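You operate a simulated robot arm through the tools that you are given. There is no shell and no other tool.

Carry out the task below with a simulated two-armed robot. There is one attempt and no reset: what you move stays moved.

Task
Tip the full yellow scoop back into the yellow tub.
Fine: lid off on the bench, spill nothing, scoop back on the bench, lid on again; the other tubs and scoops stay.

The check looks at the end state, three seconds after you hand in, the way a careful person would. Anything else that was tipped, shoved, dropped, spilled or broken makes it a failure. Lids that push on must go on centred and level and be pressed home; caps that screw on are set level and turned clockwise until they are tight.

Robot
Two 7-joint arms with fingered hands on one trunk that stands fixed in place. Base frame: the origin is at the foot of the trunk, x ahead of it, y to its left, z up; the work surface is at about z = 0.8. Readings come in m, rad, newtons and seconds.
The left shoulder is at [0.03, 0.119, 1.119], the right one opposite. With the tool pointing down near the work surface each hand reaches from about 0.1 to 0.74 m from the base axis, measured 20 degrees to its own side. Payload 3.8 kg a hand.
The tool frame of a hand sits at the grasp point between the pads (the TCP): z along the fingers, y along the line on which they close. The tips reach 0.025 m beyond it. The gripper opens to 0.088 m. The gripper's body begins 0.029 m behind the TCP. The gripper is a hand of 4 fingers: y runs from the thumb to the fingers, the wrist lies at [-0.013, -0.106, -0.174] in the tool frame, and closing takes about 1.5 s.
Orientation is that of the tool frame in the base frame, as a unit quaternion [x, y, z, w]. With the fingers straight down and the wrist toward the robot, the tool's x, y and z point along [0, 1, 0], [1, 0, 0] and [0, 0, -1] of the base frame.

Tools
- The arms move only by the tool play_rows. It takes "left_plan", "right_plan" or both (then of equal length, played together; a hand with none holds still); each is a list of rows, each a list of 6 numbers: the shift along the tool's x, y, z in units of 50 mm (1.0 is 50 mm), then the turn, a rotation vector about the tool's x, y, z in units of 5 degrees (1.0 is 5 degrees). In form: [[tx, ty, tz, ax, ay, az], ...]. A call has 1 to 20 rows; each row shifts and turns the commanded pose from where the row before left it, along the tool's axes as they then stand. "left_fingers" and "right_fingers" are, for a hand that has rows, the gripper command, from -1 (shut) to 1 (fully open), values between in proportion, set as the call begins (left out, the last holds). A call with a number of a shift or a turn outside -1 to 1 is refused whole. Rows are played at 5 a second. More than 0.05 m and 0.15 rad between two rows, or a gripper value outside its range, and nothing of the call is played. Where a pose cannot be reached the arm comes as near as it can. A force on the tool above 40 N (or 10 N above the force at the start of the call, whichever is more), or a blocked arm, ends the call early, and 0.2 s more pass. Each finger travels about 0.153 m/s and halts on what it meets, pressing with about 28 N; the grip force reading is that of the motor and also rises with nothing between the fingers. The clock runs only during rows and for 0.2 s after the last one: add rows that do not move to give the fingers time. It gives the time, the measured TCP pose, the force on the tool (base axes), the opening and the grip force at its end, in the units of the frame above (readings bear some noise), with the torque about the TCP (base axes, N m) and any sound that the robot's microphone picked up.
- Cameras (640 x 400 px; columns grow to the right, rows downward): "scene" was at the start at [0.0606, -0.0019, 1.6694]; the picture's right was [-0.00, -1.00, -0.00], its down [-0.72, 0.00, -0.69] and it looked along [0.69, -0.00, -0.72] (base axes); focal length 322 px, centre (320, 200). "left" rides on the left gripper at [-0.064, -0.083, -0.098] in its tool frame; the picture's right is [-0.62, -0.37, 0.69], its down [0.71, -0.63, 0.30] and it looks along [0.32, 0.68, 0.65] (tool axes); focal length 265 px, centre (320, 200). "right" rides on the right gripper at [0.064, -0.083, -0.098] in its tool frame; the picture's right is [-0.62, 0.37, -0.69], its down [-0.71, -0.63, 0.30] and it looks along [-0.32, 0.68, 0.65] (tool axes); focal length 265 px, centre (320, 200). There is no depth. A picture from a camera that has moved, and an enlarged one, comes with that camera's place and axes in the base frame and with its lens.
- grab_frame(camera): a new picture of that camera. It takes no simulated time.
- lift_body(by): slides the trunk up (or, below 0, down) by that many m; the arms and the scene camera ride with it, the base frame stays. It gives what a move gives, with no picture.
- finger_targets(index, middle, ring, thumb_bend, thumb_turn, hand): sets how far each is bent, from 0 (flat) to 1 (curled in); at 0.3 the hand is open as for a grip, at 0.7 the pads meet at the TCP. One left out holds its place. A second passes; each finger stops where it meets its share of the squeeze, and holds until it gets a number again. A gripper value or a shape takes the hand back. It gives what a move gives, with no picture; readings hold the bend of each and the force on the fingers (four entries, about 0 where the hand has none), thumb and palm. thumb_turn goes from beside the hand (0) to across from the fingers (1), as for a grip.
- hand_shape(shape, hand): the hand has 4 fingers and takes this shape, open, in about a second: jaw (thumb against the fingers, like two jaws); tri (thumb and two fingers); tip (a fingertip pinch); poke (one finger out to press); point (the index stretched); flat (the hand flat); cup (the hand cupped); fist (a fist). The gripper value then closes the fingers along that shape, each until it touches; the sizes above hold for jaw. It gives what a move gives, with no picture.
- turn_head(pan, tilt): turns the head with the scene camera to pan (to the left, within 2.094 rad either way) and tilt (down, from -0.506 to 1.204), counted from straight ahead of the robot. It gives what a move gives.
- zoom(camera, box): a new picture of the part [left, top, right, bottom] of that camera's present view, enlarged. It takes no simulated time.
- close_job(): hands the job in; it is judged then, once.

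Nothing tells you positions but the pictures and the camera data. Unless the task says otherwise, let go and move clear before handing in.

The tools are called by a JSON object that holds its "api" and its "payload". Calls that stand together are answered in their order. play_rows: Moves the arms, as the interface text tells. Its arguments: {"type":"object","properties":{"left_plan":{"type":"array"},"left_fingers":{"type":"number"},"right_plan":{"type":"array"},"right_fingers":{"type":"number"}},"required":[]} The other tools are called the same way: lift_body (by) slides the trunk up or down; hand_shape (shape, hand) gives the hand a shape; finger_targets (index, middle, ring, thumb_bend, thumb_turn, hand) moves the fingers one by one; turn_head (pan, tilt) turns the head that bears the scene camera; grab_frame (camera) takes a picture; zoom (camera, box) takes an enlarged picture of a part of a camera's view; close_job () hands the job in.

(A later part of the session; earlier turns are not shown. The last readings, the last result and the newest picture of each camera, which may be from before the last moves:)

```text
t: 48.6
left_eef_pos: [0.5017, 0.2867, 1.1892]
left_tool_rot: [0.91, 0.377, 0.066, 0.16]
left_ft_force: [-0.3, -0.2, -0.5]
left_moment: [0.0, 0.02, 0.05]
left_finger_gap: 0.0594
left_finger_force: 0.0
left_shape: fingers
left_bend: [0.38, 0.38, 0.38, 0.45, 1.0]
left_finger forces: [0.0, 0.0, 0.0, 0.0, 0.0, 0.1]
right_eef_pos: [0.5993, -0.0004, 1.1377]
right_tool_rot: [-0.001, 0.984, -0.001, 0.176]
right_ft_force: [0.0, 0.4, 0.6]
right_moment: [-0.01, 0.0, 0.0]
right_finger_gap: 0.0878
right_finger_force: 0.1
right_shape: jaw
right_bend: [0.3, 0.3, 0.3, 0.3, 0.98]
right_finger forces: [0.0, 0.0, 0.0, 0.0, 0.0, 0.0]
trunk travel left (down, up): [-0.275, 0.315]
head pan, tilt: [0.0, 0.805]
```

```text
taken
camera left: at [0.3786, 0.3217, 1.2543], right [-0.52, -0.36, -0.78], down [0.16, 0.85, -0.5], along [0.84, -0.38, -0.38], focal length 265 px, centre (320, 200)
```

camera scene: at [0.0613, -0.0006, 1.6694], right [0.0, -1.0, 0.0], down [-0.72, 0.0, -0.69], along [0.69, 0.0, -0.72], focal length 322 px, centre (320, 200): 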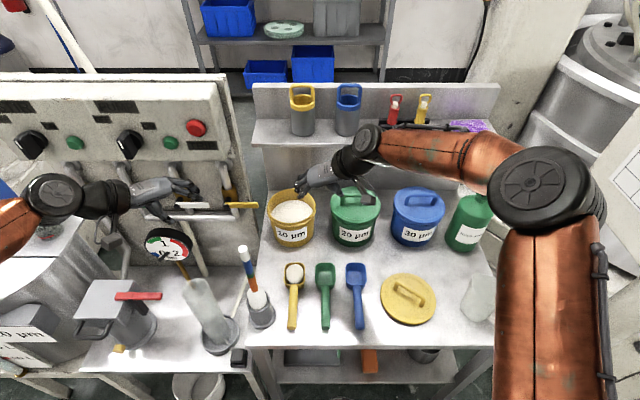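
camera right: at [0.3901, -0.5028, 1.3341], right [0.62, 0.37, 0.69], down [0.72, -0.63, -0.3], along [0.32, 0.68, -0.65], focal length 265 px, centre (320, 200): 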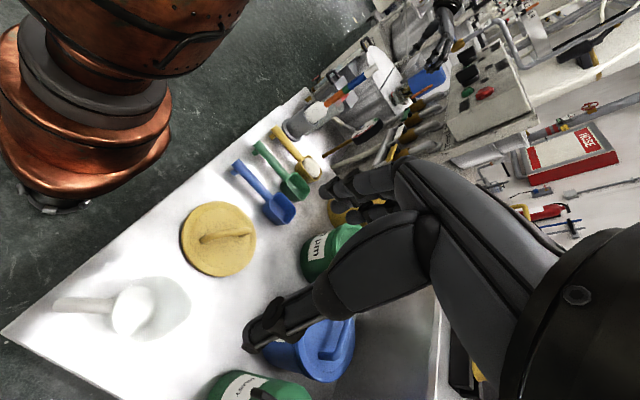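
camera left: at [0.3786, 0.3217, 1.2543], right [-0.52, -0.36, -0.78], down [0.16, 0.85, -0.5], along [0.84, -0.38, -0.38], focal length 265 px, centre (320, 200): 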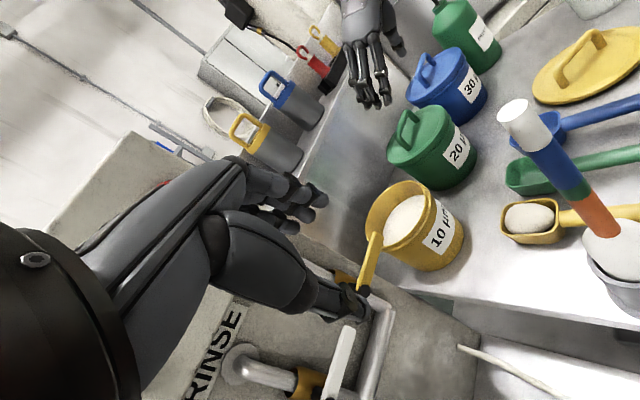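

That posture is comfortable. Now I'll rehearse the tip itself: move to the pour position 4 cm higher than needed, pitch 45° nose-down, then roll.

{"api": "play_rows", "payload": {"right_plan": [[-0.09, 0.297, 0.416, 0, 0, 0], [-0.09, 0.297, 0.416, 0, 0, 0], [-0.09, 0.297, 0.416, 0, 0, 0], [-0.09, 0.297, 0.416, 0, 0, 0], [-0.09, 0.297, 0.416, 0, 0, 0], [-0.09, 0.297, 0.416, 0, 0, 0], [-0.0525, 0, -0.1444, 0, 1, 0], [-0.0525, 0, -0.1444, 0, 1, 0], [-0.0525, 0, -0.1444, 0, 1, 0], [-0.0525, 0, -0.1444, 0, 1, 0], [-0.0525, 0, -0.1444, 0, 1, 0], [-0.0525, 0, -0.1444, 0, 1, 0], [-0.0525, 0, -0.1444, 0, 1, 0], [-0.0525, 0, -0.1444, 0, 1, 0], [-0.0525, 0, -0.1444, 0, 1, 0], [0, 0, 0, 0, 0, 0]]}}

{"api": "play_rows", "payload": {"right_plan": [[0, 0, 0, -0.94, 0, 0.342], [0, 0, 0, -0.94, 0, 0.342], [0, 0, 0, -0.94, 0, 0.342], [0, 0, 0, -0.94, 0, 0.342], [0, 0, 0, -0.94, 0, 0.342], [0, 0, 0, -0.94, 0, 0.342], [0, 0, 0, -0.94, 0, 0.342], [0, 0, 0, -0.94, 0, 0.342], [0, 0, 0, -0.94, 0, 0.342], [0, 0, 0, -0.94, 0, 0.342], [0, 0, 0, -0.94, 0, 0.342], [0, 0, 0, -0.94, 0, 0.342], [0, 0, 0, 0, 0, 0]]}}

{"api": "grab_frame", "payload": {"camera": "scene"}}

{"api": "grab_frame", "payload": {"camera": "left"}}

```text
t: 52.0
left_eef_pos: [0.5015, 0.2854, 1.19]
left_tool_rot: [0.911, 0.376, 0.065, 0.159]
left_ft_force: [0.0, -0.1, 0.0]
left_moment: [-0.03, 0.04, 0.0]
left_finger_gap: 0.0595
left_finger_force: 0.0
left_shape: fingers
left_bend: [0.38, 0.38, 0.38, 0.45, 1.0]
left_finger forces: [0.0, 0.0, 0.0, 0.0, 0.0, 0.1]
right_eef_pos: [0.5582, 0.0562, 1.0912]
right_tool_rot: [0.0, 0.977, 0.0, -0.215]
right_ft_force: [0.9, -0.5, 0.0]
right_moment: [0.06, -0.01, -0.01]
right_finger_gap: 0.0877
right_finger_force: 0.0
right_shape: jaw
right_bend: [0.3, 0.3, 0.3, 0.3, 0.98]
right_finger forces: [0.1, 0.0, 0.0, 0.1, 0.0, 0.0]
right hand out of reach, approached as far as the arm can: row 7, 8, 9, 10, 11, 12, 13, 14, 15
trunk travel left (down, up): [-0.275, 0.315]
head pan, tilt: [0.0, 0.805]
```

```text
t: 54.8
left_eef_pos: [0.5026, 0.2863, 1.1902]
left_tool_rot: [0.91, 0.377, 0.066, 0.16]
left_ft_force: [0.6, 0.2, -0.3]
left_moment: [0.03, 0.03, -0.03]
left_finger_gap: 0.0593
left_finger_force: 0.0
left_shape: fingers
left_bend: [0.38, 0.38, 0.38, 0.45, 1.0]
left_finger forces: [0.0, 0.0, 0.0, 0.0, 0.1, 0.0]
right_eef_pos: [0.5572, 0.0554, 1.0906]
right_tool_rot: [0.268, 0.846, 0.421, -0.186]
right_ft_force: [-1.1, 1.4, -0.4]
right_moment: [0.02, 0.01, 0.0]
right_finger_gap: 0.0878
right_finger_force: 0.0
right_shape: jaw
right_bend: [0.3, 0.3, 0.3, 0.3, 0.98]
right_finger forces: [0.1, 0.0, 0.1, 0.1, 0.0, 0.0]
trunk travel left (down, up): [-0.275, 0.315]
head pan, tilt: [0.0, 0.805]
```

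```text
taken
camera scene: at [0.0607, -0.0014, 1.6694], right [0.0, -1.0, 0.0], down [-0.72, 0.0, -0.69], along [0.69, 0.0, -0.72], focal length 322 px, centre (320, 200)
```

scene: 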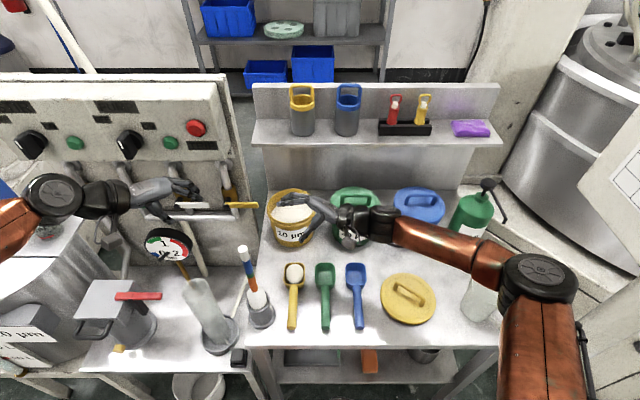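

```text
taken
camera left: at [0.3781, 0.3212, 1.2547], right [-0.52, -0.36, -0.78], down [0.16, 0.85, -0.5], along [0.84, -0.38, -0.38], focal length 265 px, centre (320, 200)
```

left: 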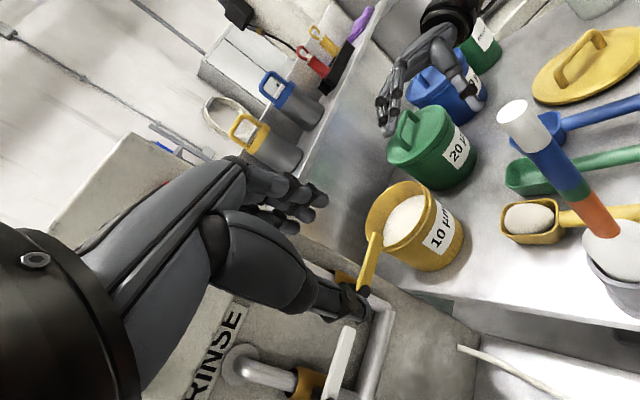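

Pitching first pushes the wrist out of reach, so rolling has to come first. I'll finish the roll here and then test whether the final pour pose over the tub is reachable.

{"api": "play_rows", "payload": {"right_plan": [[0, 0, 0, -0.94, 0, 0.342], [0, 0, 0, -0.94, 0, 0.342], [0, 0, 0, -0.94, 0, 0.342], [0, 0, 0, -0.94, 0, 0.342], [0, 0, 0, -0.94, 0, 0.342], [0, 0, 0, -0.94, 0, 0.342], [0, 0, 0, -0.94, 0, 0.342], [0, 0, 0, -0.94, 0, 0.342], [0, 0, 0, -0.94, 0, 0.342], [0, 0, 0, -0.94, 0, 0.342], [0, 0, 0, 0, 0, 0], [-0.227, 0.2625, 0.313, 0, 0, 0], [-0.227, 0.2625, 0.313, 0, 0, 0], [-0.227, 0.2625, 0.313, 0, 0, 0], [-0.227, 0.2625, 0.313, 0, 0, 0], [-0.227, 0.2625, 0.313, 0, 0, 0], [-0.227, 0.2625, 0.313, 0, 0, 0], [0, 0, 0, 0, 0, 0]]}}

{"api": "grab_frame", "payload": {"camera": "scene"}}

{"api": "grab_frame", "payload": {"camera": "left"}}

```text
t: 58.6
left_eef_pos: [0.5024, 0.2868, 1.1902]
left_tool_rot: [0.91, 0.377, 0.067, 0.16]
left_ft_force: [0.5, -0.3, -0.9]
left_moment: [0.04, 0.02, 0.02]
left_finger_gap: 0.0595
left_finger_force: 0.0
left_shape: fingers
left_bend: [0.38, 0.38, 0.38, 0.45, 1.0]
left_finger forces: [0.1, 0.1, 0.0, 0.0, 0.0, 0.1]
right_eef_pos: [0.6925, 0.0901, 1.0933]
right_tool_rot: [0.438, 0.561, 0.691, -0.123]
right_ft_force: [0.8, -1.2, -0.5]
right_moment: [-0.04, 0.02, 0.04]
right_finger_gap: 0.0876
right_finger_force: 0.1
right_shape: jaw
right_bend: [0.3, 0.3, 0.3, 0.3, 0.98]
right_finger forces: [0.0, 0.1, 0.0, 0.0, 0.0, 0.0]
trunk travel left (down, up): [-0.275, 0.315]
head pan, tilt: [0.0, 0.805]
```

```text
taken
camera scene: at [0.0603, -0.0023, 1.6694], right [0.0, -1.0, 0.0], down [-0.72, 0.0, -0.69], along [0.69, 0.0, -0.72], focal length 322 px, centre (320, 200)
```

scene: 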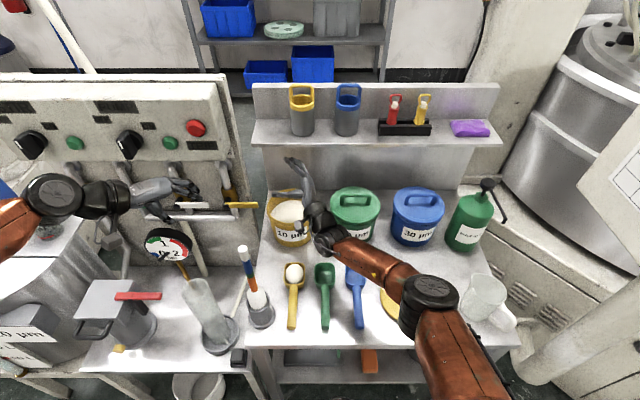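

```text
taken
camera left: at [0.3778, 0.3205, 1.255], right [-0.52, -0.36, -0.78], down [0.16, 0.85, -0.5], along [0.84, -0.38, -0.38], focal length 265 px, centre (320, 200)
```

left: 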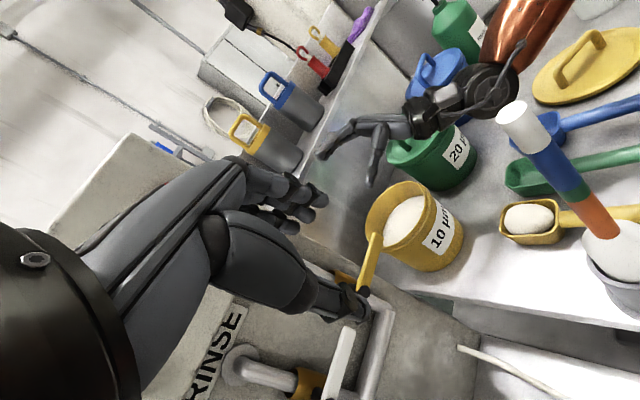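

The final pour pose is reachable. I'll undo the rehearsal and then prepare to grasp the scoop.

{"api": "play_rows", "payload": {"right_plan": [[0.227, -0.2625, -0.313, 0, 0, 0], [0.227, -0.2625, -0.313, 0, 0, 0], [0.227, -0.2625, -0.313, 0, 0, 0], [0.227, -0.2625, -0.313, 0, 0, 0], [0.227, -0.2625, -0.313, 0, 0, 0], [0.227, -0.2625, -0.313, 0, 0, 0], [0, 0, 0, 0.94, 0, -0.342], [0, 0, 0, 0.94, 0, -0.342], [0, 0, 0, 0.94, 0, -0.342], [0, 0, 0, 0.94, 0, -0.342], [0, 0, 0, 0.94, 0, -0.342], [0, 0, 0, 0.94, 0, -0.342], [0, 0, 0, 0.94, 0, -0.342], [0, 0, 0, 0.94, 0, -0.342], [0, 0, 0, 0.94, 0, -0.342], [0, 0, 0, 0.94, 0, -0.342], [0, 0, 0, 0.94, 0, -0.342], [0, 0, 0, 0.94, 0, -0.342], [0, 0, 0, 0.94, 0, -0.342], [0, 0, 0, 0.94, 0, -0.342]]}}

{"api": "play_rows", "payload": {"right_plan": [[0, 0, 0, 0.94, 0, -0.342], [0, 0, 0, 0.94, 0, -0.342], [0, 0, 0, 0.94, 0, -0.342], [0, 0, 0, 0.94, 0, -0.342], [0, 0, 0, 0.94, 0, -0.342], [0, 0, 0, 0.94, 0, -0.342], [0, 0, 0, 0.94, 0, -0.342], [0, 0, 0, 0.94, 0, -0.342], [0, 0, 0, 0, -1, 0], [0, 0, 0, 0, -1, 0], [0, 0, 0, 0, -1, 0], [0, 0, 0, 0, -1, 0], [0, 0, 0, 0, -1, 0], [0, 0, 0, 0, -1, 0], [0, 0, 0, 0, -1, 0], [0, 0, 0, 0, -1, 0], [0, 0, 0, 0, -1, 0], [0, 0, 0, 0, 0, 0]]}}

{"api": "finger_targets", "payload": {"hand": "right", "index": 0.42, "middle": 0.42, "ring": 0.42, "thumb_bend": 0.42, "thumb_turn": 1.0}}

{"api": "grab_frame", "payload": {"camera": "scene"}}

{"api": "grab_frame", "payload": {"camera": "right"}}

```text
t: 62.8
left_eef_pos: [0.5026, 0.2874, 1.1903]
left_tool_rot: [0.91, 0.377, 0.067, 0.161]
left_ft_force: [0.6, -0.9, -0.3]
left_moment: [-0.02, -0.01, 0.02]
left_finger_gap: 0.0595
left_finger_force: 0.1
left_shape: fingers
left_bend: [0.38, 0.38, 0.38, 0.45, 1.0]
left_finger forces: [0.0, 0.1, 0.0, 0.0, 0.0, 0.0]
right_eef_pos: [0.5564, 0.0549, 1.0917]
right_tool_rot: [0.183, 0.918, 0.287, -0.203]
right_ft_force: [0.3, 0.1, -0.2]
right_moment: [-0.01, 0.05, -0.01]
right_finger_gap: 0.0879
right_finger_force: 0.1
right_shape: jaw
right_bend: [0.3, 0.3, 0.3, 0.3, 0.98]
right_finger forces: [0.0, 0.0, 0.0, 0.0, 0.0, 0.0]
trunk travel left (down, up): [-0.275, 0.315]
head pan, tilt: [0.0, 0.805]
```

```text
t: 66.6
left_eef_pos: [0.5027, 0.2873, 1.191]
left_tool_rot: [0.91, 0.377, 0.066, 0.16]
left_ft_force: [0.3, -0.4, -0.1]
left_moment: [-0.05, 0.04, 0.01]
left_finger_gap: 0.0595
left_finger_force: 0.1
left_shape: fingers
left_bend: [0.38, 0.38, 0.38, 0.45, 1.0]
left_finger forces: [0.0, 0.1, 0.1, 0.1, 0.0, 0.1]
right_eef_pos: [0.5563, 0.056, 1.0914]
right_tool_rot: [-0.002, 0.985, -0.001, 0.175]
right_ft_force: [-0.7, -0.8, -0.6]
right_moment: [0.04, 0.01, -0.01]
right_finger_gap: 0.0877
right_finger_force: 0.0
right_shape: jaw
right_bend: [0.3, 0.3, 0.3, 0.3, 0.98]
right_finger forces: [0.0, 0.1, 0.0, 0.0, 0.0, 0.0]
trunk travel left (down, up): [-0.275, 0.315]
head pan, tilt: [0.0, 0.805]
```

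```text
t: 67.6
left_eef_pos: [0.5028, 0.2869, 1.1896]
left_tool_rot: [0.91, 0.377, 0.067, 0.16]
left_ft_force: [0.2, 0.4, 0.3]
left_moment: [0.0, -0.02, -0.03]
left_finger_gap: 0.0596
left_finger_force: 0.0
left_shape: fingers
left_bend: [0.38, 0.38, 0.38, 0.45, 1.0]
left_finger forces: [0.1, 0.1, 0.0, 0.1, 0.0, 0.0]
right_eef_pos: [0.5571, 0.0554, 1.0915]
right_tool_rot: [0.0, 0.985, 0.0, 0.175]
right_ft_force: [-0.7, -0.3, -0.5]
right_moment: [-0.05, 0.01, 0.03]
right_finger_gap: 0.0595
right_finger_force: 0.1
right_shape: fingers
right_bend: [0.42, 0.42, 0.42, 0.42, 0.99]
right_finger forces: [0.1, 0.0, 0.0, 0.0, 0.0, 0.0]
trunk travel left (down, up): [-0.275, 0.315]
head pan, tilt: [0.0, 0.805]
```

```text
taken
camera scene: at [0.0606, -0.0016, 1.6694], right [0.0, -1.0, 0.0], down [-0.72, 0.0, -0.69], along [0.69, 0.0, -0.72], focal length 322 px, centre (320, 200)
```

scene: 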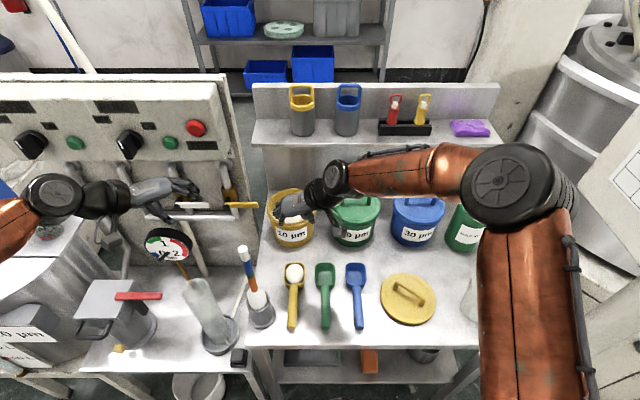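

```text
taken
camera right: at [0.4613, -0.0273, 1.1619], right [0.34, 0.37, 0.86], down [0.78, -0.63, -0.04], along [0.53, 0.68, -0.5], focal length 265 px, centre (320, 200)
```

right: 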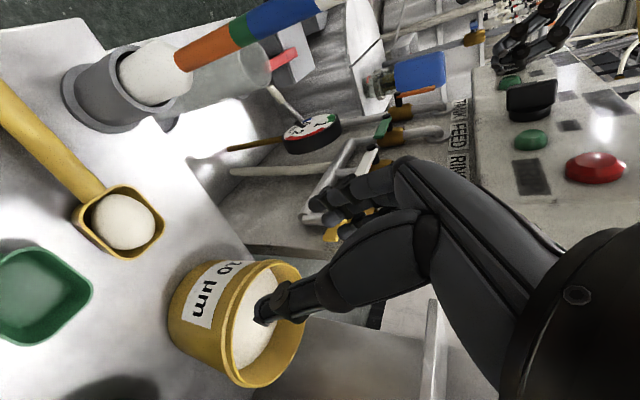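

The rehearsal is undone and the fingers are set to about a 6 cm gap. I'll move to above the yellow scoop's handle.

{"api": "play_rows", "payload": {"right_plan": [[0.375, 0.058, 0.183, 0, 0, 0], [0.375, 0.058, 0.183, 0, 0, 0], [0.375, 0.058, 0.183, 0, 0, 0], [0.375, 0.058, 0.183, 0, 0, 0], [0.375, 0.058, 0.183, 0, 0, 0], [0.375, 0.058, 0.183, 0, 0, 0], [0, 0, 0, 0, 0, 0]]}}

{"api": "grab_frame", "payload": {"camera": "scene"}}

{"api": "grab_frame", "payload": {"camera": "right"}}

{"api": "zoom", "payload": {"camera": "left", "box": [360, 60, 640, 320]}}

```text
t: 69.2
left_eef_pos: [0.5026, 0.287, 1.1899]
left_tool_rot: [0.91, 0.376, 0.065, 0.16]
left_ft_force: [-0.7, 0.8, -0.3]
left_moment: [-0.01, -0.01, 0.01]
left_finger_gap: 0.0595
left_finger_force: 0.0
left_shape: fingers
left_bend: [0.38, 0.38, 0.38, 0.45, 1.0]
left_finger forces: [0.1, 0.0, 0.0, 0.0, 0.0, 0.0]
right_eef_pos: [0.4686, 0.073, 0.9997]
right_tool_rot: [-0.001, 0.985, -0.001, 0.175]
right_ft_force: [-0.4, -0.5, 0.1]
right_moment: [-0.01, 0.02, 0.0]
right_finger_gap: 0.0596
right_finger_force: 0.0
right_shape: fingers
right_bend: [0.42, 0.42, 0.42, 0.42, 0.99]
right_finger forces: [0.0, 0.0, 0.0, 0.1, 0.1, 0.1]
trunk travel left (down, up): [-0.275, 0.315]
head pan, tilt: [0.0, 0.805]
```

```text
taken
camera scene: at [0.0606, -0.0018, 1.6694], right [0.0, -1.0, 0.0], down [-0.72, 0.0, -0.69], along [0.69, 0.0, -0.72], focal length 322 px, centre (320, 200)
```

scene: 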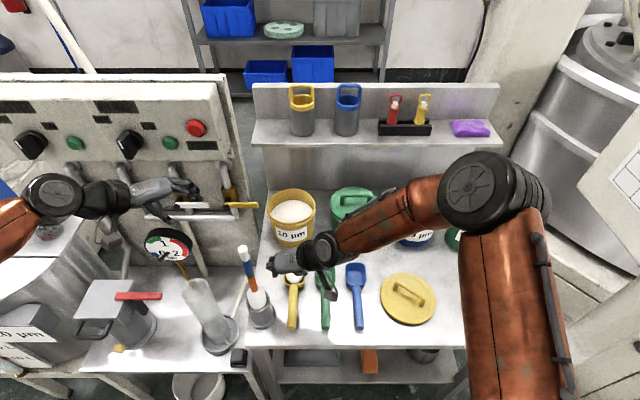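

```text
taken
camera right: at [0.3739, -0.0103, 1.0705], right [0.34, 0.37, 0.86], down [0.78, -0.63, -0.04], along [0.53, 0.68, -0.5], focal length 265 px, centre (320, 200)
```

right: 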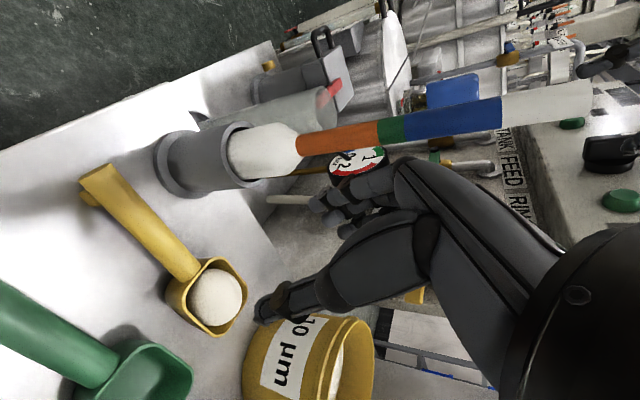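

```text
1.54 times, centred on (500, 190) of left
camera zoom: at [0.378, 0.3209, 1.2548], right [-0.52, -0.36, -0.78], down [0.16, 0.85, -0.5], along [0.84, -0.38, -0.38], focal length 408 px, centre (43, 215)
```

zoom: 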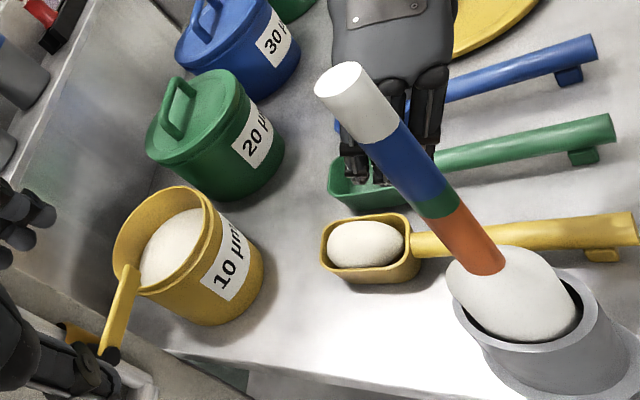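

The brush standing in its holder reaches z ≈ 1.12 at (0.449, 0.158), about 3 cm clear of the fingers. I'll lower straight down toward the handle and check partway.

{"api": "play_rows", "payload": {"right_plan": [[0.107, 0, 0.294, 0, 0, 0], [0.107, 0, 0.294, 0, 0, 0], [0.107, 0, 0.294, 0, 0, 0], [0.107, 0, 0.294, 0, 0, 0], [0.107, 0, 0.294, 0, 0, 0], [0.107, 0, 0.294, 0, 0, 0], [0.107, 0, 0.294, 0, 0, 0], [0.107, 0, 0.294, 0, 0, 0], [0, 0, 0, 0, 0, 0]]}}

{"api": "grab_frame", "payload": {"camera": "right"}}

{"api": "zoom", "payload": {"camera": "scene", "box": [220, 235, 380, 345]}}

{"api": "zoom", "payload": {"camera": "left", "box": [460, 120, 640, 290]}}

```text
t: 71.2
left_eef_pos: [0.5019, 0.2868, 1.1895]
left_tool_rot: [0.91, 0.376, 0.067, 0.16]
left_ft_force: [0.2, -0.9, -0.1]
left_moment: [0.02, -0.01, 0.0]
left_finger_gap: 0.0595
left_finger_force: 0.1
left_shape: fingers
left_bend: [0.38, 0.38, 0.38, 0.45, 1.0]
left_finger forces: [0.1, 0.0, 0.1, 0.0, 0.0, 0.1]
right_eef_pos: [0.4709, 0.0714, 0.8754]
right_tool_rot: [-0.001, 0.984, -0.002, 0.176]
right_ft_force: [0.2, 0.5, 0.8]
right_moment: [-0.01, 0.01, -0.02]
right_finger_gap: 0.0596
right_finger_force: 0.2
right_shape: fingers
right_bend: [0.42, 0.42, 0.42, 0.42, 0.99]
right_finger forces: [0.1, 0.0, 0.0, 0.0, 0.0, 0.0]
trunk travel left (down, up): [-0.275, 0.315]
head pan, tilt: [0.0, 0.805]
```

```text
taken
camera right: at [0.3758, -0.0113, 0.9454], right [0.34, 0.37, 0.86], down [0.78, -0.63, -0.04], along [0.53, 0.68, -0.5], focal length 265 px, centre (320, 200)
```

right: 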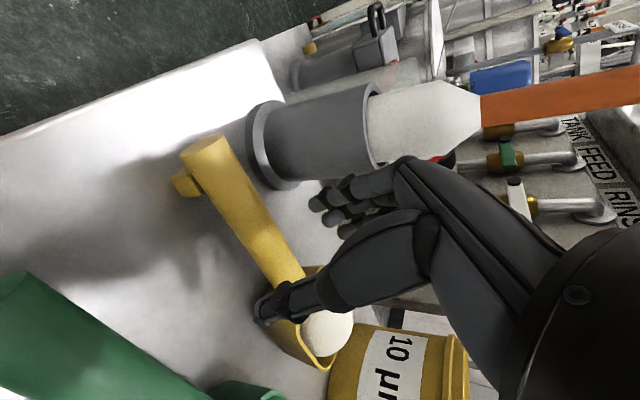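

```text
3.64 times, centred on (300, 290) of scene
camera zoom: at [0.0604, -0.0016, 1.6694], right [0.0, -1.0, 0.0], down [-0.72, 0.0, -0.69], along [0.69, 0.0, -0.72], focal length 1172 px, centre (393, -127)
```

zoom: 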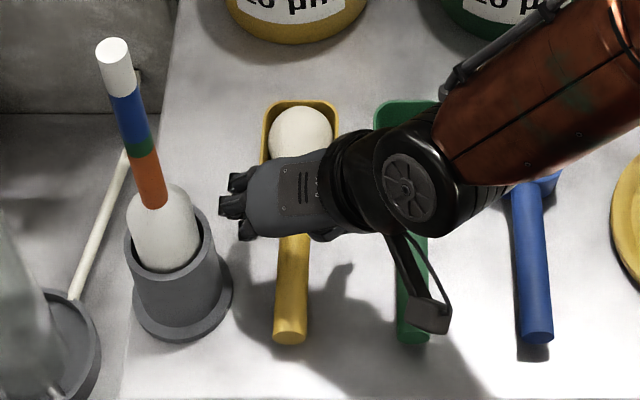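

```text
2.35 times, centred on (550, 205) of left
camera zoom: at [0.3779, 0.321, 1.2548], right [-0.52, -0.36, -0.78], down [0.16, 0.85, -0.5], along [0.84, -0.38, -0.38], focal length 624 px, centre (-221, 188)
```

zoom: 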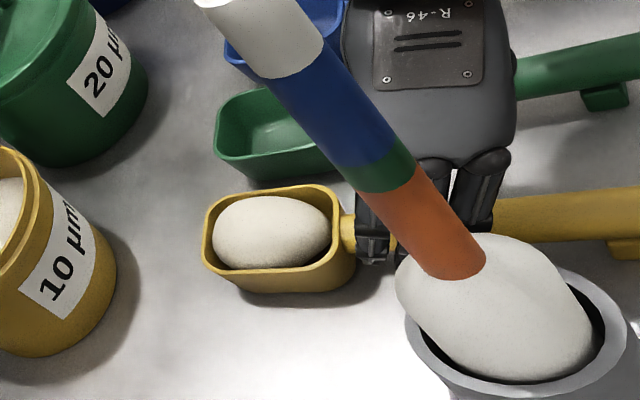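

The fingers straddle the handle, but they are close to the bowl's rear edge and to the holder. I'll narrow the finger opening a little, shift back 8 mm and lower the rest of the way.

{"api": "finger_targets", "payload": {"hand": "right", "index": 0.49, "middle": 0.49, "ring": 0.49, "thumb_bend": 0.46}}

{"api": "play_rows", "payload": {"right_plan": [[0.15, 0.02, -0.055, 0, 0, 0], [0.056, 0, 0.155, 0, 0, 0], [0.056, 0, 0.155, 0, 0, 0], [0.056, 0, 0.155, 0, 0, 0], [0, 0, 0, 0, 0, 0]]}}

{"api": "grab_frame", "payload": {"camera": "right"}}

{"api": "zoom", "payload": {"camera": "left", "box": [460, 120, 640, 290]}}

{"api": "zoom", "payload": {"camera": "scene", "box": [240, 250, 340, 340]}}

```text
t: 72.2
left_eef_pos: [0.5025, 0.2863, 1.1903]
left_tool_rot: [0.91, 0.376, 0.066, 0.16]
left_ft_force: [-0.3, -0.7, 0.3]
left_moment: [0.02, 0.0, 0.0]
left_finger_gap: 0.0593
left_finger_force: 0.1
left_shape: fingers
left_bend: [0.38, 0.38, 0.38, 0.45, 1.0]
left_finger forces: [0.0, 0.0, 0.0, 0.0, 0.0, 0.1]
right_eef_pos: [0.4711, 0.0715, 0.8745]
right_tool_rot: [-0.001, 0.984, 0.001, 0.176]
right_ft_force: [-0.3, 0.0, 0.1]
right_moment: [-0.01, -0.03, 0.0]
right_finger_gap: 0.0478
right_finger_force: 0.0
right_shape: fingers
right_bend: [0.49, 0.49, 0.49, 0.46, 0.99]
right_finger forces: [0.1, 0.0, 0.0, 0.1, 0.0, 0.1]
trunk travel left (down, up): [-0.275, 0.315]
head pan, tilt: [0.0, 0.805]
```

```text
t: 73.4
left_eef_pos: [0.5025, 0.2871, 1.1897]
left_tool_rot: [0.91, 0.376, 0.066, 0.16]
left_ft_force: [0.5, -0.3, -0.3]
left_moment: [0.01, 0.01, 0.0]
left_finger_gap: 0.0591
left_finger_force: 0.1
left_shape: fingers
left_bend: [0.38, 0.38, 0.38, 0.45, 1.0]
left_finger forces: [0.0, 0.1, 0.0, 0.0, 0.0, 0.1]
right_eef_pos: [0.4625, 0.0717, 0.8505]
right_tool_rot: [-0.001, 0.984, -0.002, 0.176]
right_ft_force: [0.2, 0.8, 0.4]
right_moment: [0.01, 0.0, 0.0]
right_finger_gap: 0.0476
right_finger_force: 0.0
right_shape: fingers
right_bend: [0.49, 0.49, 0.49, 0.46, 0.99]
right_finger forces: [0.0, 0.1, 0.1, 0.0, 0.0, 0.1]
trunk travel left (down, up): [-0.275, 0.315]
head pan, tilt: [0.0, 0.805]
```

```text
taken
camera right: at [0.3674, -0.0108, 0.9206], right [0.34, 0.37, 0.86], down [0.78, -0.63, -0.04], along [0.53, 0.68, -0.5], focal length 265 px, centre (320, 200)
```

right: 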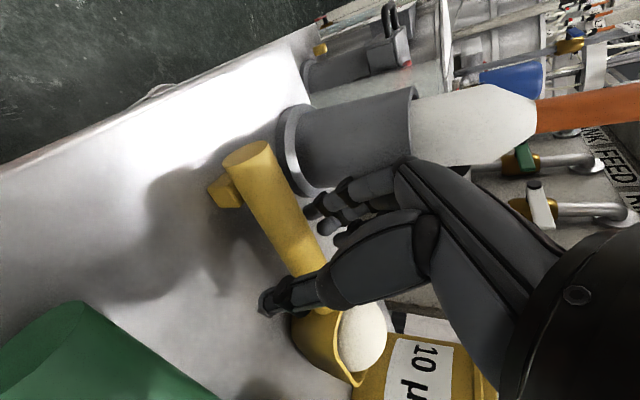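

```text
2.35 times, centred on (550, 205) of left
camera zoom: at [0.3779, 0.321, 1.2548], right [-0.52, -0.36, -0.78], down [0.16, 0.85, -0.5], along [0.84, -0.38, -0.38], focal length 624 px, centre (-221, 188)
```

zoom: 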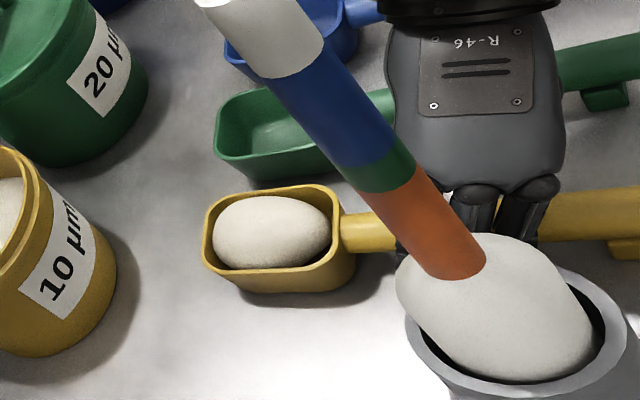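

```text
4.44 times, centred on (290, 295) of scene
camera zoom: at [0.0605, -0.0016, 1.6694], right [0.0, -1.0, 0.0], down [-0.72, 0.0, -0.69], along [0.69, 0.0, -0.72], focal length 1433 px, centre (453, -222)
```

zoom: 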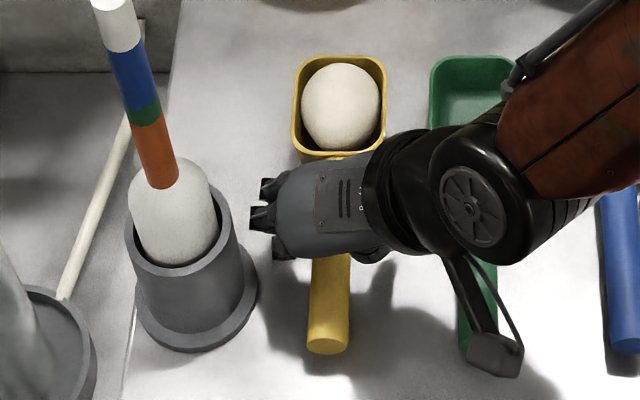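

{"api": "play_rows", "payload": {"right_plan": [[0.034, 0.01, 0.094, 0, 0, 0], [0.034, 0.01, 0.094, 0, 0, 0], [0, 0, 0, 0, 0, 0]]}}

{"api": "grab_frame", "payload": {"camera": "right"}}

```text
t: 74.2
left_eef_pos: [0.5017, 0.2853, 1.1897]
left_tool_rot: [0.91, 0.376, 0.066, 0.16]
left_ft_force: [0.4, -0.4, -0.3]
left_moment: [0.04, 0.02, -0.02]
left_finger_gap: 0.0597
left_finger_force: 0.0
left_shape: fingers
left_bend: [0.38, 0.38, 0.38, 0.45, 1.0]
left_finger forces: [0.1, 0.0, 0.0, 0.0, 0.0, 0.0]
right_eef_pos: [0.4625, 0.0726, 0.8409]
right_tool_rot: [-0.002, 0.984, 0.0, 0.176]
right_ft_force: [0.8, -1.0, -0.2]
right_moment: [0.03, 0.01, -0.03]
right_finger_gap: 0.0473
right_finger_force: 0.0
right_shape: fingers
right_bend: [0.49, 0.49, 0.49, 0.46, 0.99]
right_finger forces: [0.1, 0.2, 0.0, 0.0, 0.1, 0.0]
trunk travel left (down, up): [-0.275, 0.315]
head pan, tilt: [0.0, 0.805]
```

```text
taken
camera right: at [0.3682, -0.0093, 0.9111], right [0.34, 0.37, 0.86], down [0.78, -0.63, -0.04], along [0.53, 0.68, -0.5], focal length 265 px, centre (320, 200)
```

right: 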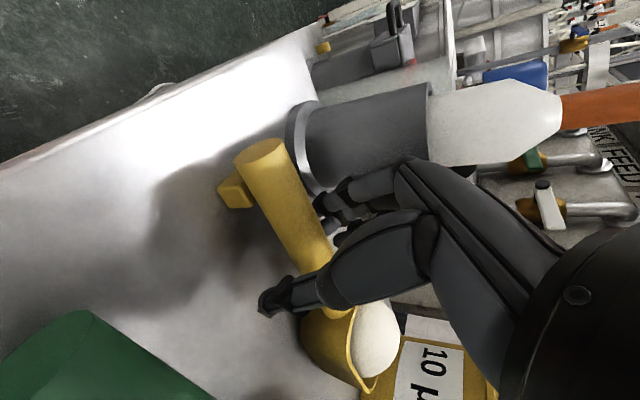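

{"api": "play_rows", "payload": {"right_plan": [[0.024, 0, 0.066, 0, 0, 0], [0, 0, 0, 0, 0, 0]]}}

{"api": "finger_targets", "payload": {"hand": "right", "index": 0.56, "middle": 0.56, "ring": 0.56, "thumb_bend": 0.56}}

{"api": "zoom", "payload": {"camera": "right", "box": [180, 120, 460, 360]}}

```text
t: 74.8
left_eef_pos: [0.5017, 0.2874, 1.1908]
left_tool_rot: [0.91, 0.376, 0.066, 0.16]
left_ft_force: [-0.3, -0.3, 0.5]
left_moment: [-0.02, 0.03, 0.02]
left_finger_gap: 0.0593
left_finger_force: 0.2
left_shape: fingers
left_bend: [0.38, 0.38, 0.38, 0.45, 1.0]
left_finger forces: [0.0, 0.0, 0.0, 0.1, 0.0, 0.1]
right_eef_pos: [0.4623, 0.0746, 0.8362]
right_tool_rot: [-0.002, 0.985, -0.001, 0.175]
right_ft_force: [-0.8, 0.9, 0.1]
right_moment: [-0.01, -0.01, -0.02]
right_finger_gap: 0.0476
right_finger_force: 0.8
right_shape: fingers
right_bend: [0.49, 0.49, 0.49, 0.46, 0.99]
right_finger forces: [0.1, 0.2, 0.1, 0.0, 0.0, 0.1]
trunk travel left (down, up): [-0.275, 0.315]
head pan, tilt: [0.0, 0.805]
```

```text
t: 75.8
left_eef_pos: [0.5019, 0.2861, 1.1902]
left_tool_rot: [0.91, 0.376, 0.066, 0.16]
left_ft_force: [-0.1, -1.1, 0.6]
left_moment: [0.01, -0.01, -0.01]
left_finger_gap: 0.0594
left_finger_force: 0.2
left_shape: fingers
left_bend: [0.38, 0.38, 0.38, 0.45, 1.0]
left_finger forces: [0.0, 0.1, 0.0, 0.0, 0.0, 0.0]
right_eef_pos: [0.464, 0.0745, 0.8376]
right_tool_rot: [-0.001, 0.984, -0.001, 0.175]
right_ft_force: [-0.1, 0.5, 0.2]
right_moment: [0.02, 0.02, 0.03]
right_finger_gap: 0.0287
right_finger_force: 0.1
right_shape: fingers
right_bend: [0.56, 0.56, 0.56, 0.56, 1.0]
right_finger forces: [0.1, 0.0, 0.0, 0.0, 0.1, 0.0]
trunk travel left (down, up): [-0.275, 0.315]
head pan, tilt: [0.0, 0.805]
```

```text
1.67 times, centred on (320, 240) of right
camera zoom: at [0.3681, -0.0093, 0.9074], right [0.34, 0.37, 0.86], down [0.78, -0.63, -0.04], along [0.53, 0.68, -0.5], focal length 442 px, centre (320, 133)
```

zoom: 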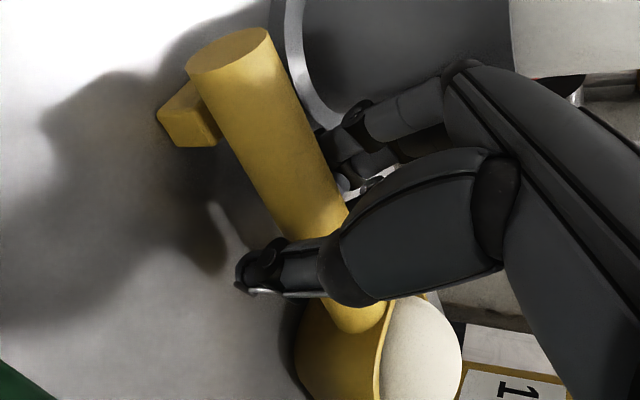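

The fingers are around the handle with about a 29 mm gap and no contact. I'll close evenly.

{"api": "finger_targets", "payload": {"hand": "right", "index": 0.66, "middle": 0.66, "ring": 0.66, "thumb_bend": 0.66}}

{"api": "zoom", "payload": {"camera": "right", "box": [180, 120, 460, 360]}}

{"api": "zoom", "payload": {"camera": "left", "box": [460, 120, 640, 290]}}

```text
t: 76.8
left_eef_pos: [0.5018, 0.287, 1.1906]
left_tool_rot: [0.91, 0.376, 0.066, 0.16]
left_ft_force: [0.5, -0.7, -0.6]
left_moment: [0.0, 0.01, -0.03]
left_finger_gap: 0.0592
left_finger_force: 0.1
left_shape: fingers
left_bend: [0.38, 0.38, 0.38, 0.45, 1.0]
left_finger forces: [0.1, 0.0, 0.1, 0.0, 0.0, 0.1]
right_eef_pos: [0.463, 0.073, 0.8373]
right_tool_rot: [-0.001, 0.985, -0.001, 0.175]
right_ft_force: [-0.1, 1.4, 0.0]
right_moment: [0.0, 0.0, 0.01]
right_finger_gap: 0.0126
right_finger_force: 3.0
right_shape: fingers
right_bend: [0.65, 0.64, 0.64, 0.62, 1.0]
right_finger forces: [1.1, 1.2, 1.2, 0.1, 3.4, 0.0]
trunk travel left (down, up): [-0.275, 0.315]
head pan, tilt: [0.0, 0.805]
```

```text
1.67 times, centred on (320, 240) of right
camera zoom: at [0.3681, -0.0093, 0.9074], right [0.34, 0.37, 0.86], down [0.78, -0.63, -0.04], along [0.53, 0.68, -0.5], focal length 442 px, centre (320, 133)
```

zoom: 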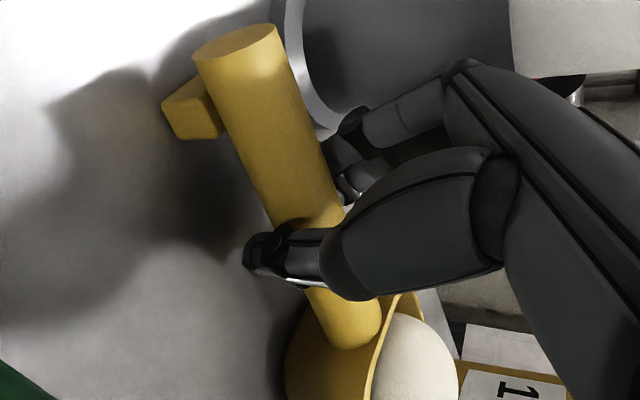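

```text
2.35 times, centred on (550, 205) of left
camera zoom: at [0.378, 0.321, 1.2547], right [-0.52, -0.36, -0.78], down [0.16, 0.85, -0.5], along [0.84, -0.38, -0.38], focal length 624 px, centre (-221, 188)
```

zoom: 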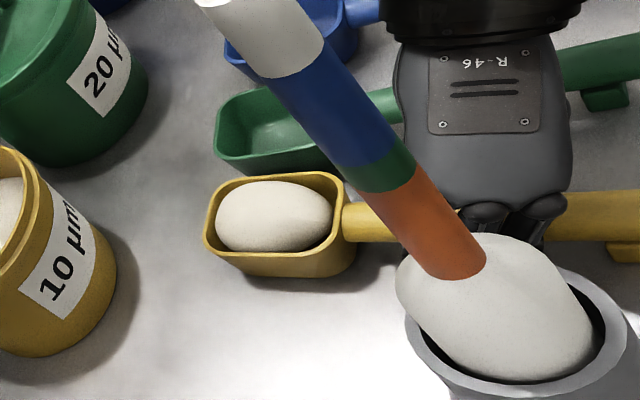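

All four digits have made light contact. I'll tighten the grip with the gripper command and check whether the scoop stays level.

{"api": "play_rows", "payload": {"right_plan": [[0, 0, 0, 0, 0, 0], [0, 0, 0, 0, 0, 0], [0, 0, 0, 0, 0, 0], [0, 0, 0, 0, 0, 0], [0, 0, 0, 0, 0, 0]], "right_fingers": -1}}

{"api": "zoom", "payload": {"camera": "right", "box": [180, 120, 460, 360]}}

{"api": "zoom", "payload": {"camera": "left", "box": [460, 120, 640, 290]}}

{"api": "zoom", "payload": {"camera": "scene", "box": [240, 250, 340, 340]}}

```text
t: 78.0
left_eef_pos: [0.503, 0.286, 1.1904]
left_tool_rot: [0.91, 0.376, 0.066, 0.159]
left_ft_force: [0.5, 0.1, -0.8]
left_moment: [0.01, 0.01, 0.01]
left_finger_gap: 0.0593
left_finger_force: 0.1
left_shape: fingers
left_bend: [0.38, 0.38, 0.38, 0.45, 1.0]
left_finger forces: [0.0, 0.1, 0.0, 0.0, 0.0, 0.0]
right_eef_pos: [0.4619, 0.0741, 0.8372]
right_tool_rot: [-0.002, 0.985, -0.001, 0.175]
right_ft_force: [-0.1, 0.7, 0.1]
right_moment: [0.01, -0.03, 0.04]
right_finger_gap: 0.0118
right_finger_force: 28.0
right_shape: jaw
right_bend: [0.73, 0.63, 0.64, 0.74, 1.0]
right_finger forces: [16.1, 5.9, 5.0, 0.0, 25.9, 0.0]
trunk travel left (down, up): [-0.275, 0.315]
head pan, tilt: [0.0, 0.805]
```

```text
1.67 times, centred on (320, 240) of right
camera zoom: at [0.3682, -0.0093, 0.9074], right [0.34, 0.37, 0.86], down [0.78, -0.63, -0.04], along [0.53, 0.68, -0.5], focal length 442 px, centre (320, 133)
```

zoom: 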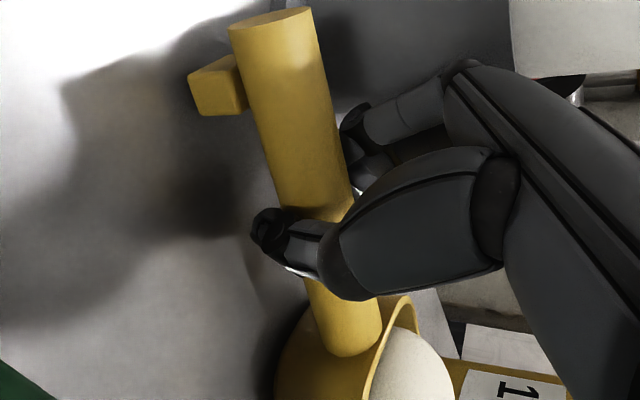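

```text
2.35 times, centred on (550, 205) of left
camera zoom: at [0.378, 0.3211, 1.2547], right [-0.52, -0.36, -0.78], down [0.16, 0.85, -0.5], along [0.84, -0.38, -0.38], focal length 624 px, centre (-221, 188)
```

zoom: 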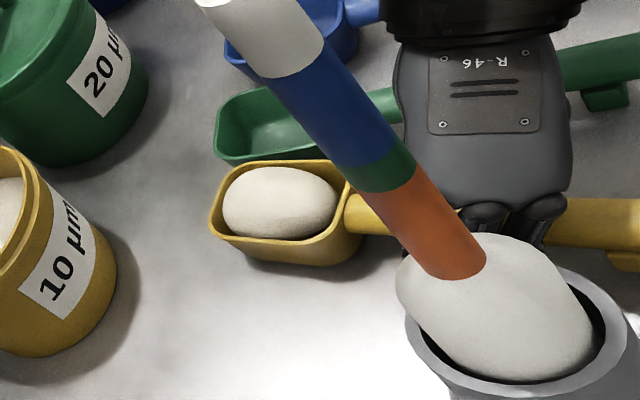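

```text
4.44 times, centred on (290, 295) of scene
camera zoom: at [0.0606, -0.0016, 1.6694], right [0.0, -1.0, 0.0], down [-0.72, 0.0, -0.69], along [0.69, 0.0, -0.72], focal length 1433 px, centre (453, -222)
```

zoom: 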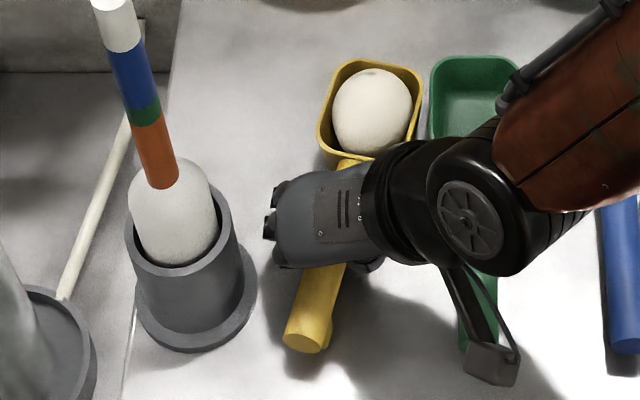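

The scoop turned about 13° in the grip, so the bowl is now a few millimetres from the green scoop, but it's firmly held (thumb 26 N). I'll lift straight up slowly and check that it's level.

{"api": "play_rows", "payload": {"right_plan": [[-0.017, 0, -0.047, 0, 0, 0], [-0.034, 0, -0.094, 0, 0, 0], [-0.034, 0, -0.094, 0, 0, 0], [-0.034, 0, -0.094, 0, 0, 0], [-0.034, 0, -0.094, 0, 0, 0], [-0.034, 0, -0.094, 0, 0, 0], [0, 0, 0, 0, 0, 0]]}}

{"api": "zoom", "payload": {"camera": "left", "box": [460, 100, 640, 270]}}

{"api": "zoom", "payload": {"camera": "scene", "box": [240, 250, 340, 340]}}

{"api": "grab_frame", "payload": {"camera": "right"}}

```text
t: 79.6
left_eef_pos: [0.5028, 0.2873, 1.19]
left_tool_rot: [0.91, 0.376, 0.067, 0.16]
left_ft_force: [0.4, -0.9, -0.3]
left_moment: [-0.05, -0.02, -0.02]
left_finger_gap: 0.0595
left_finger_force: 0.1
left_shape: fingers
left_bend: [0.38, 0.38, 0.38, 0.45, 1.0]
left_finger forces: [0.0, 0.0, 0.0, 0.0, 0.0, 0.1]
right_eef_pos: [0.4639, 0.0753, 0.865]
right_tool_rot: [-0.002, 0.985, -0.001, 0.175]
right_ft_force: [-0.3, -0.1, -0.3]
right_moment: [0.02, 0.04, 0.02]
right_finger_gap: 0.012
right_finger_force: 28.3
right_shape: jaw
right_bend: [0.73, 0.63, 0.64, 0.75, 1.0]
right_finger forces: [16.0, 6.0, 4.2, 0.0, 25.5, 0.0]
trunk travel left (down, up): [-0.275, 0.315]
head pan, tilt: [0.0, 0.805]
```

```text
2.35 times, centred on (550, 185) of left
camera zoom: at [0.3781, 0.321, 1.2547], right [-0.52, -0.36, -0.78], down [0.16, 0.85, -0.5], along [0.84, -0.38, -0.38], focal length 624 px, centre (-221, 235)
```

zoom: 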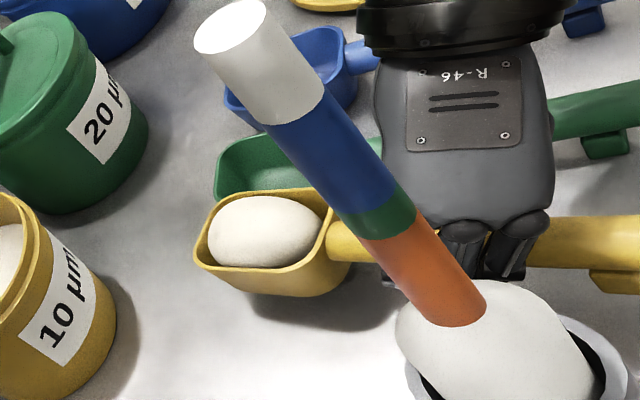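

```text
4.44 times, centred on (290, 295) of scene
camera zoom: at [0.0607, -0.0016, 1.6694], right [0.0, -1.0, 0.0], down [-0.72, 0.0, -0.69], along [0.69, 0.0, -0.72], focal length 1433 px, centre (453, -222)
```

zoom: 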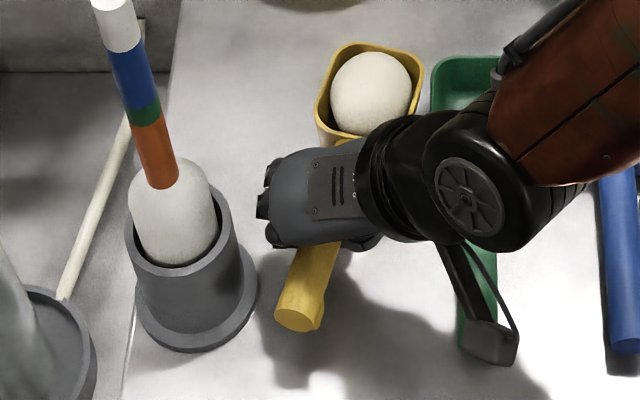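

```text
taken
camera right: at [0.3679, -0.0078, 0.9349], right [0.34, 0.37, 0.86], down [0.78, -0.63, -0.04], along [0.53, 0.68, -0.5], focal length 265 px, centre (320, 200)
```

right: 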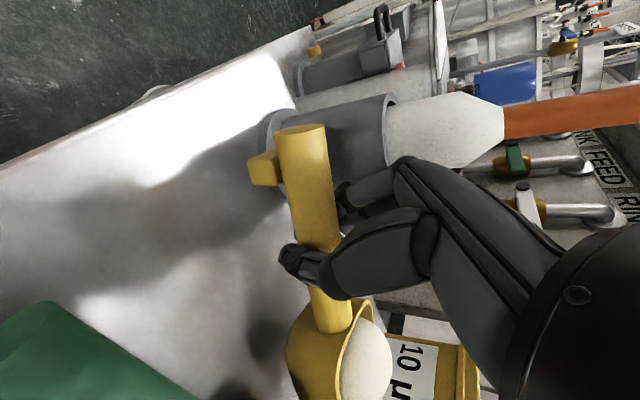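

It's lifted clear. I'll look closely at the scoop's attitude before moving on.

{"api": "zoom", "payload": {"camera": "left", "box": [500, 140, 640, 240]}}

{"api": "zoom", "payload": {"camera": "right", "box": [200, 100, 440, 400]}}

{"api": "zoom", "payload": {"camera": "scene", "box": [280, 250, 350, 330]}}

```text
4.00 times, centred on (570, 190) of left
camera zoom: at [0.3781, 0.321, 1.2547], right [-0.52, -0.36, -0.78], down [0.16, 0.85, -0.5], along [0.84, -0.38, -0.38], focal length 1062 px, centre (-680, 240)
```

zoom: 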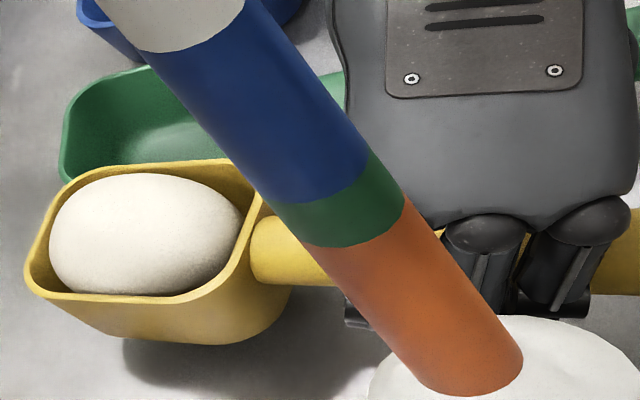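

```text
1.33 times, centred on (320, 250) of right
camera zoom: at [0.3679, -0.0078, 0.9349], right [0.34, 0.37, 0.86], down [0.78, -0.63, -0.04], along [0.53, 0.68, -0.5], focal length 354 px, centre (320, 133)
```

zoom: 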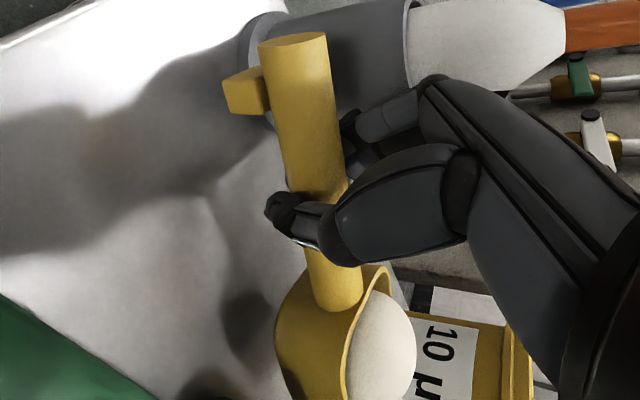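

```text
5.00 times, centred on (315, 290) of scene
camera zoom: at [0.0607, -0.0016, 1.6694], right [0.0, -1.0, 0.0], down [-0.72, 0.0, -0.69], along [0.69, 0.0, -0.72], focal length 1612 px, centre (345, -250)
```

zoom: 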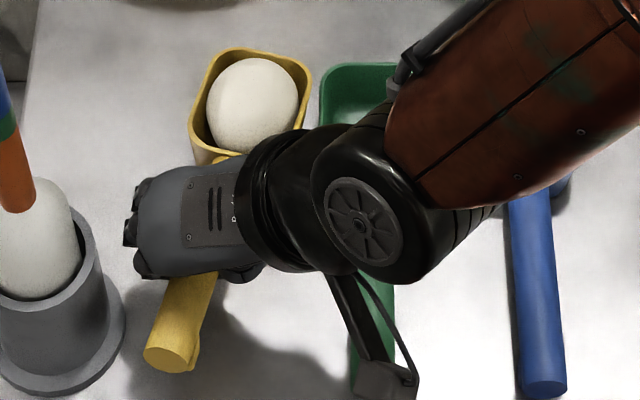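

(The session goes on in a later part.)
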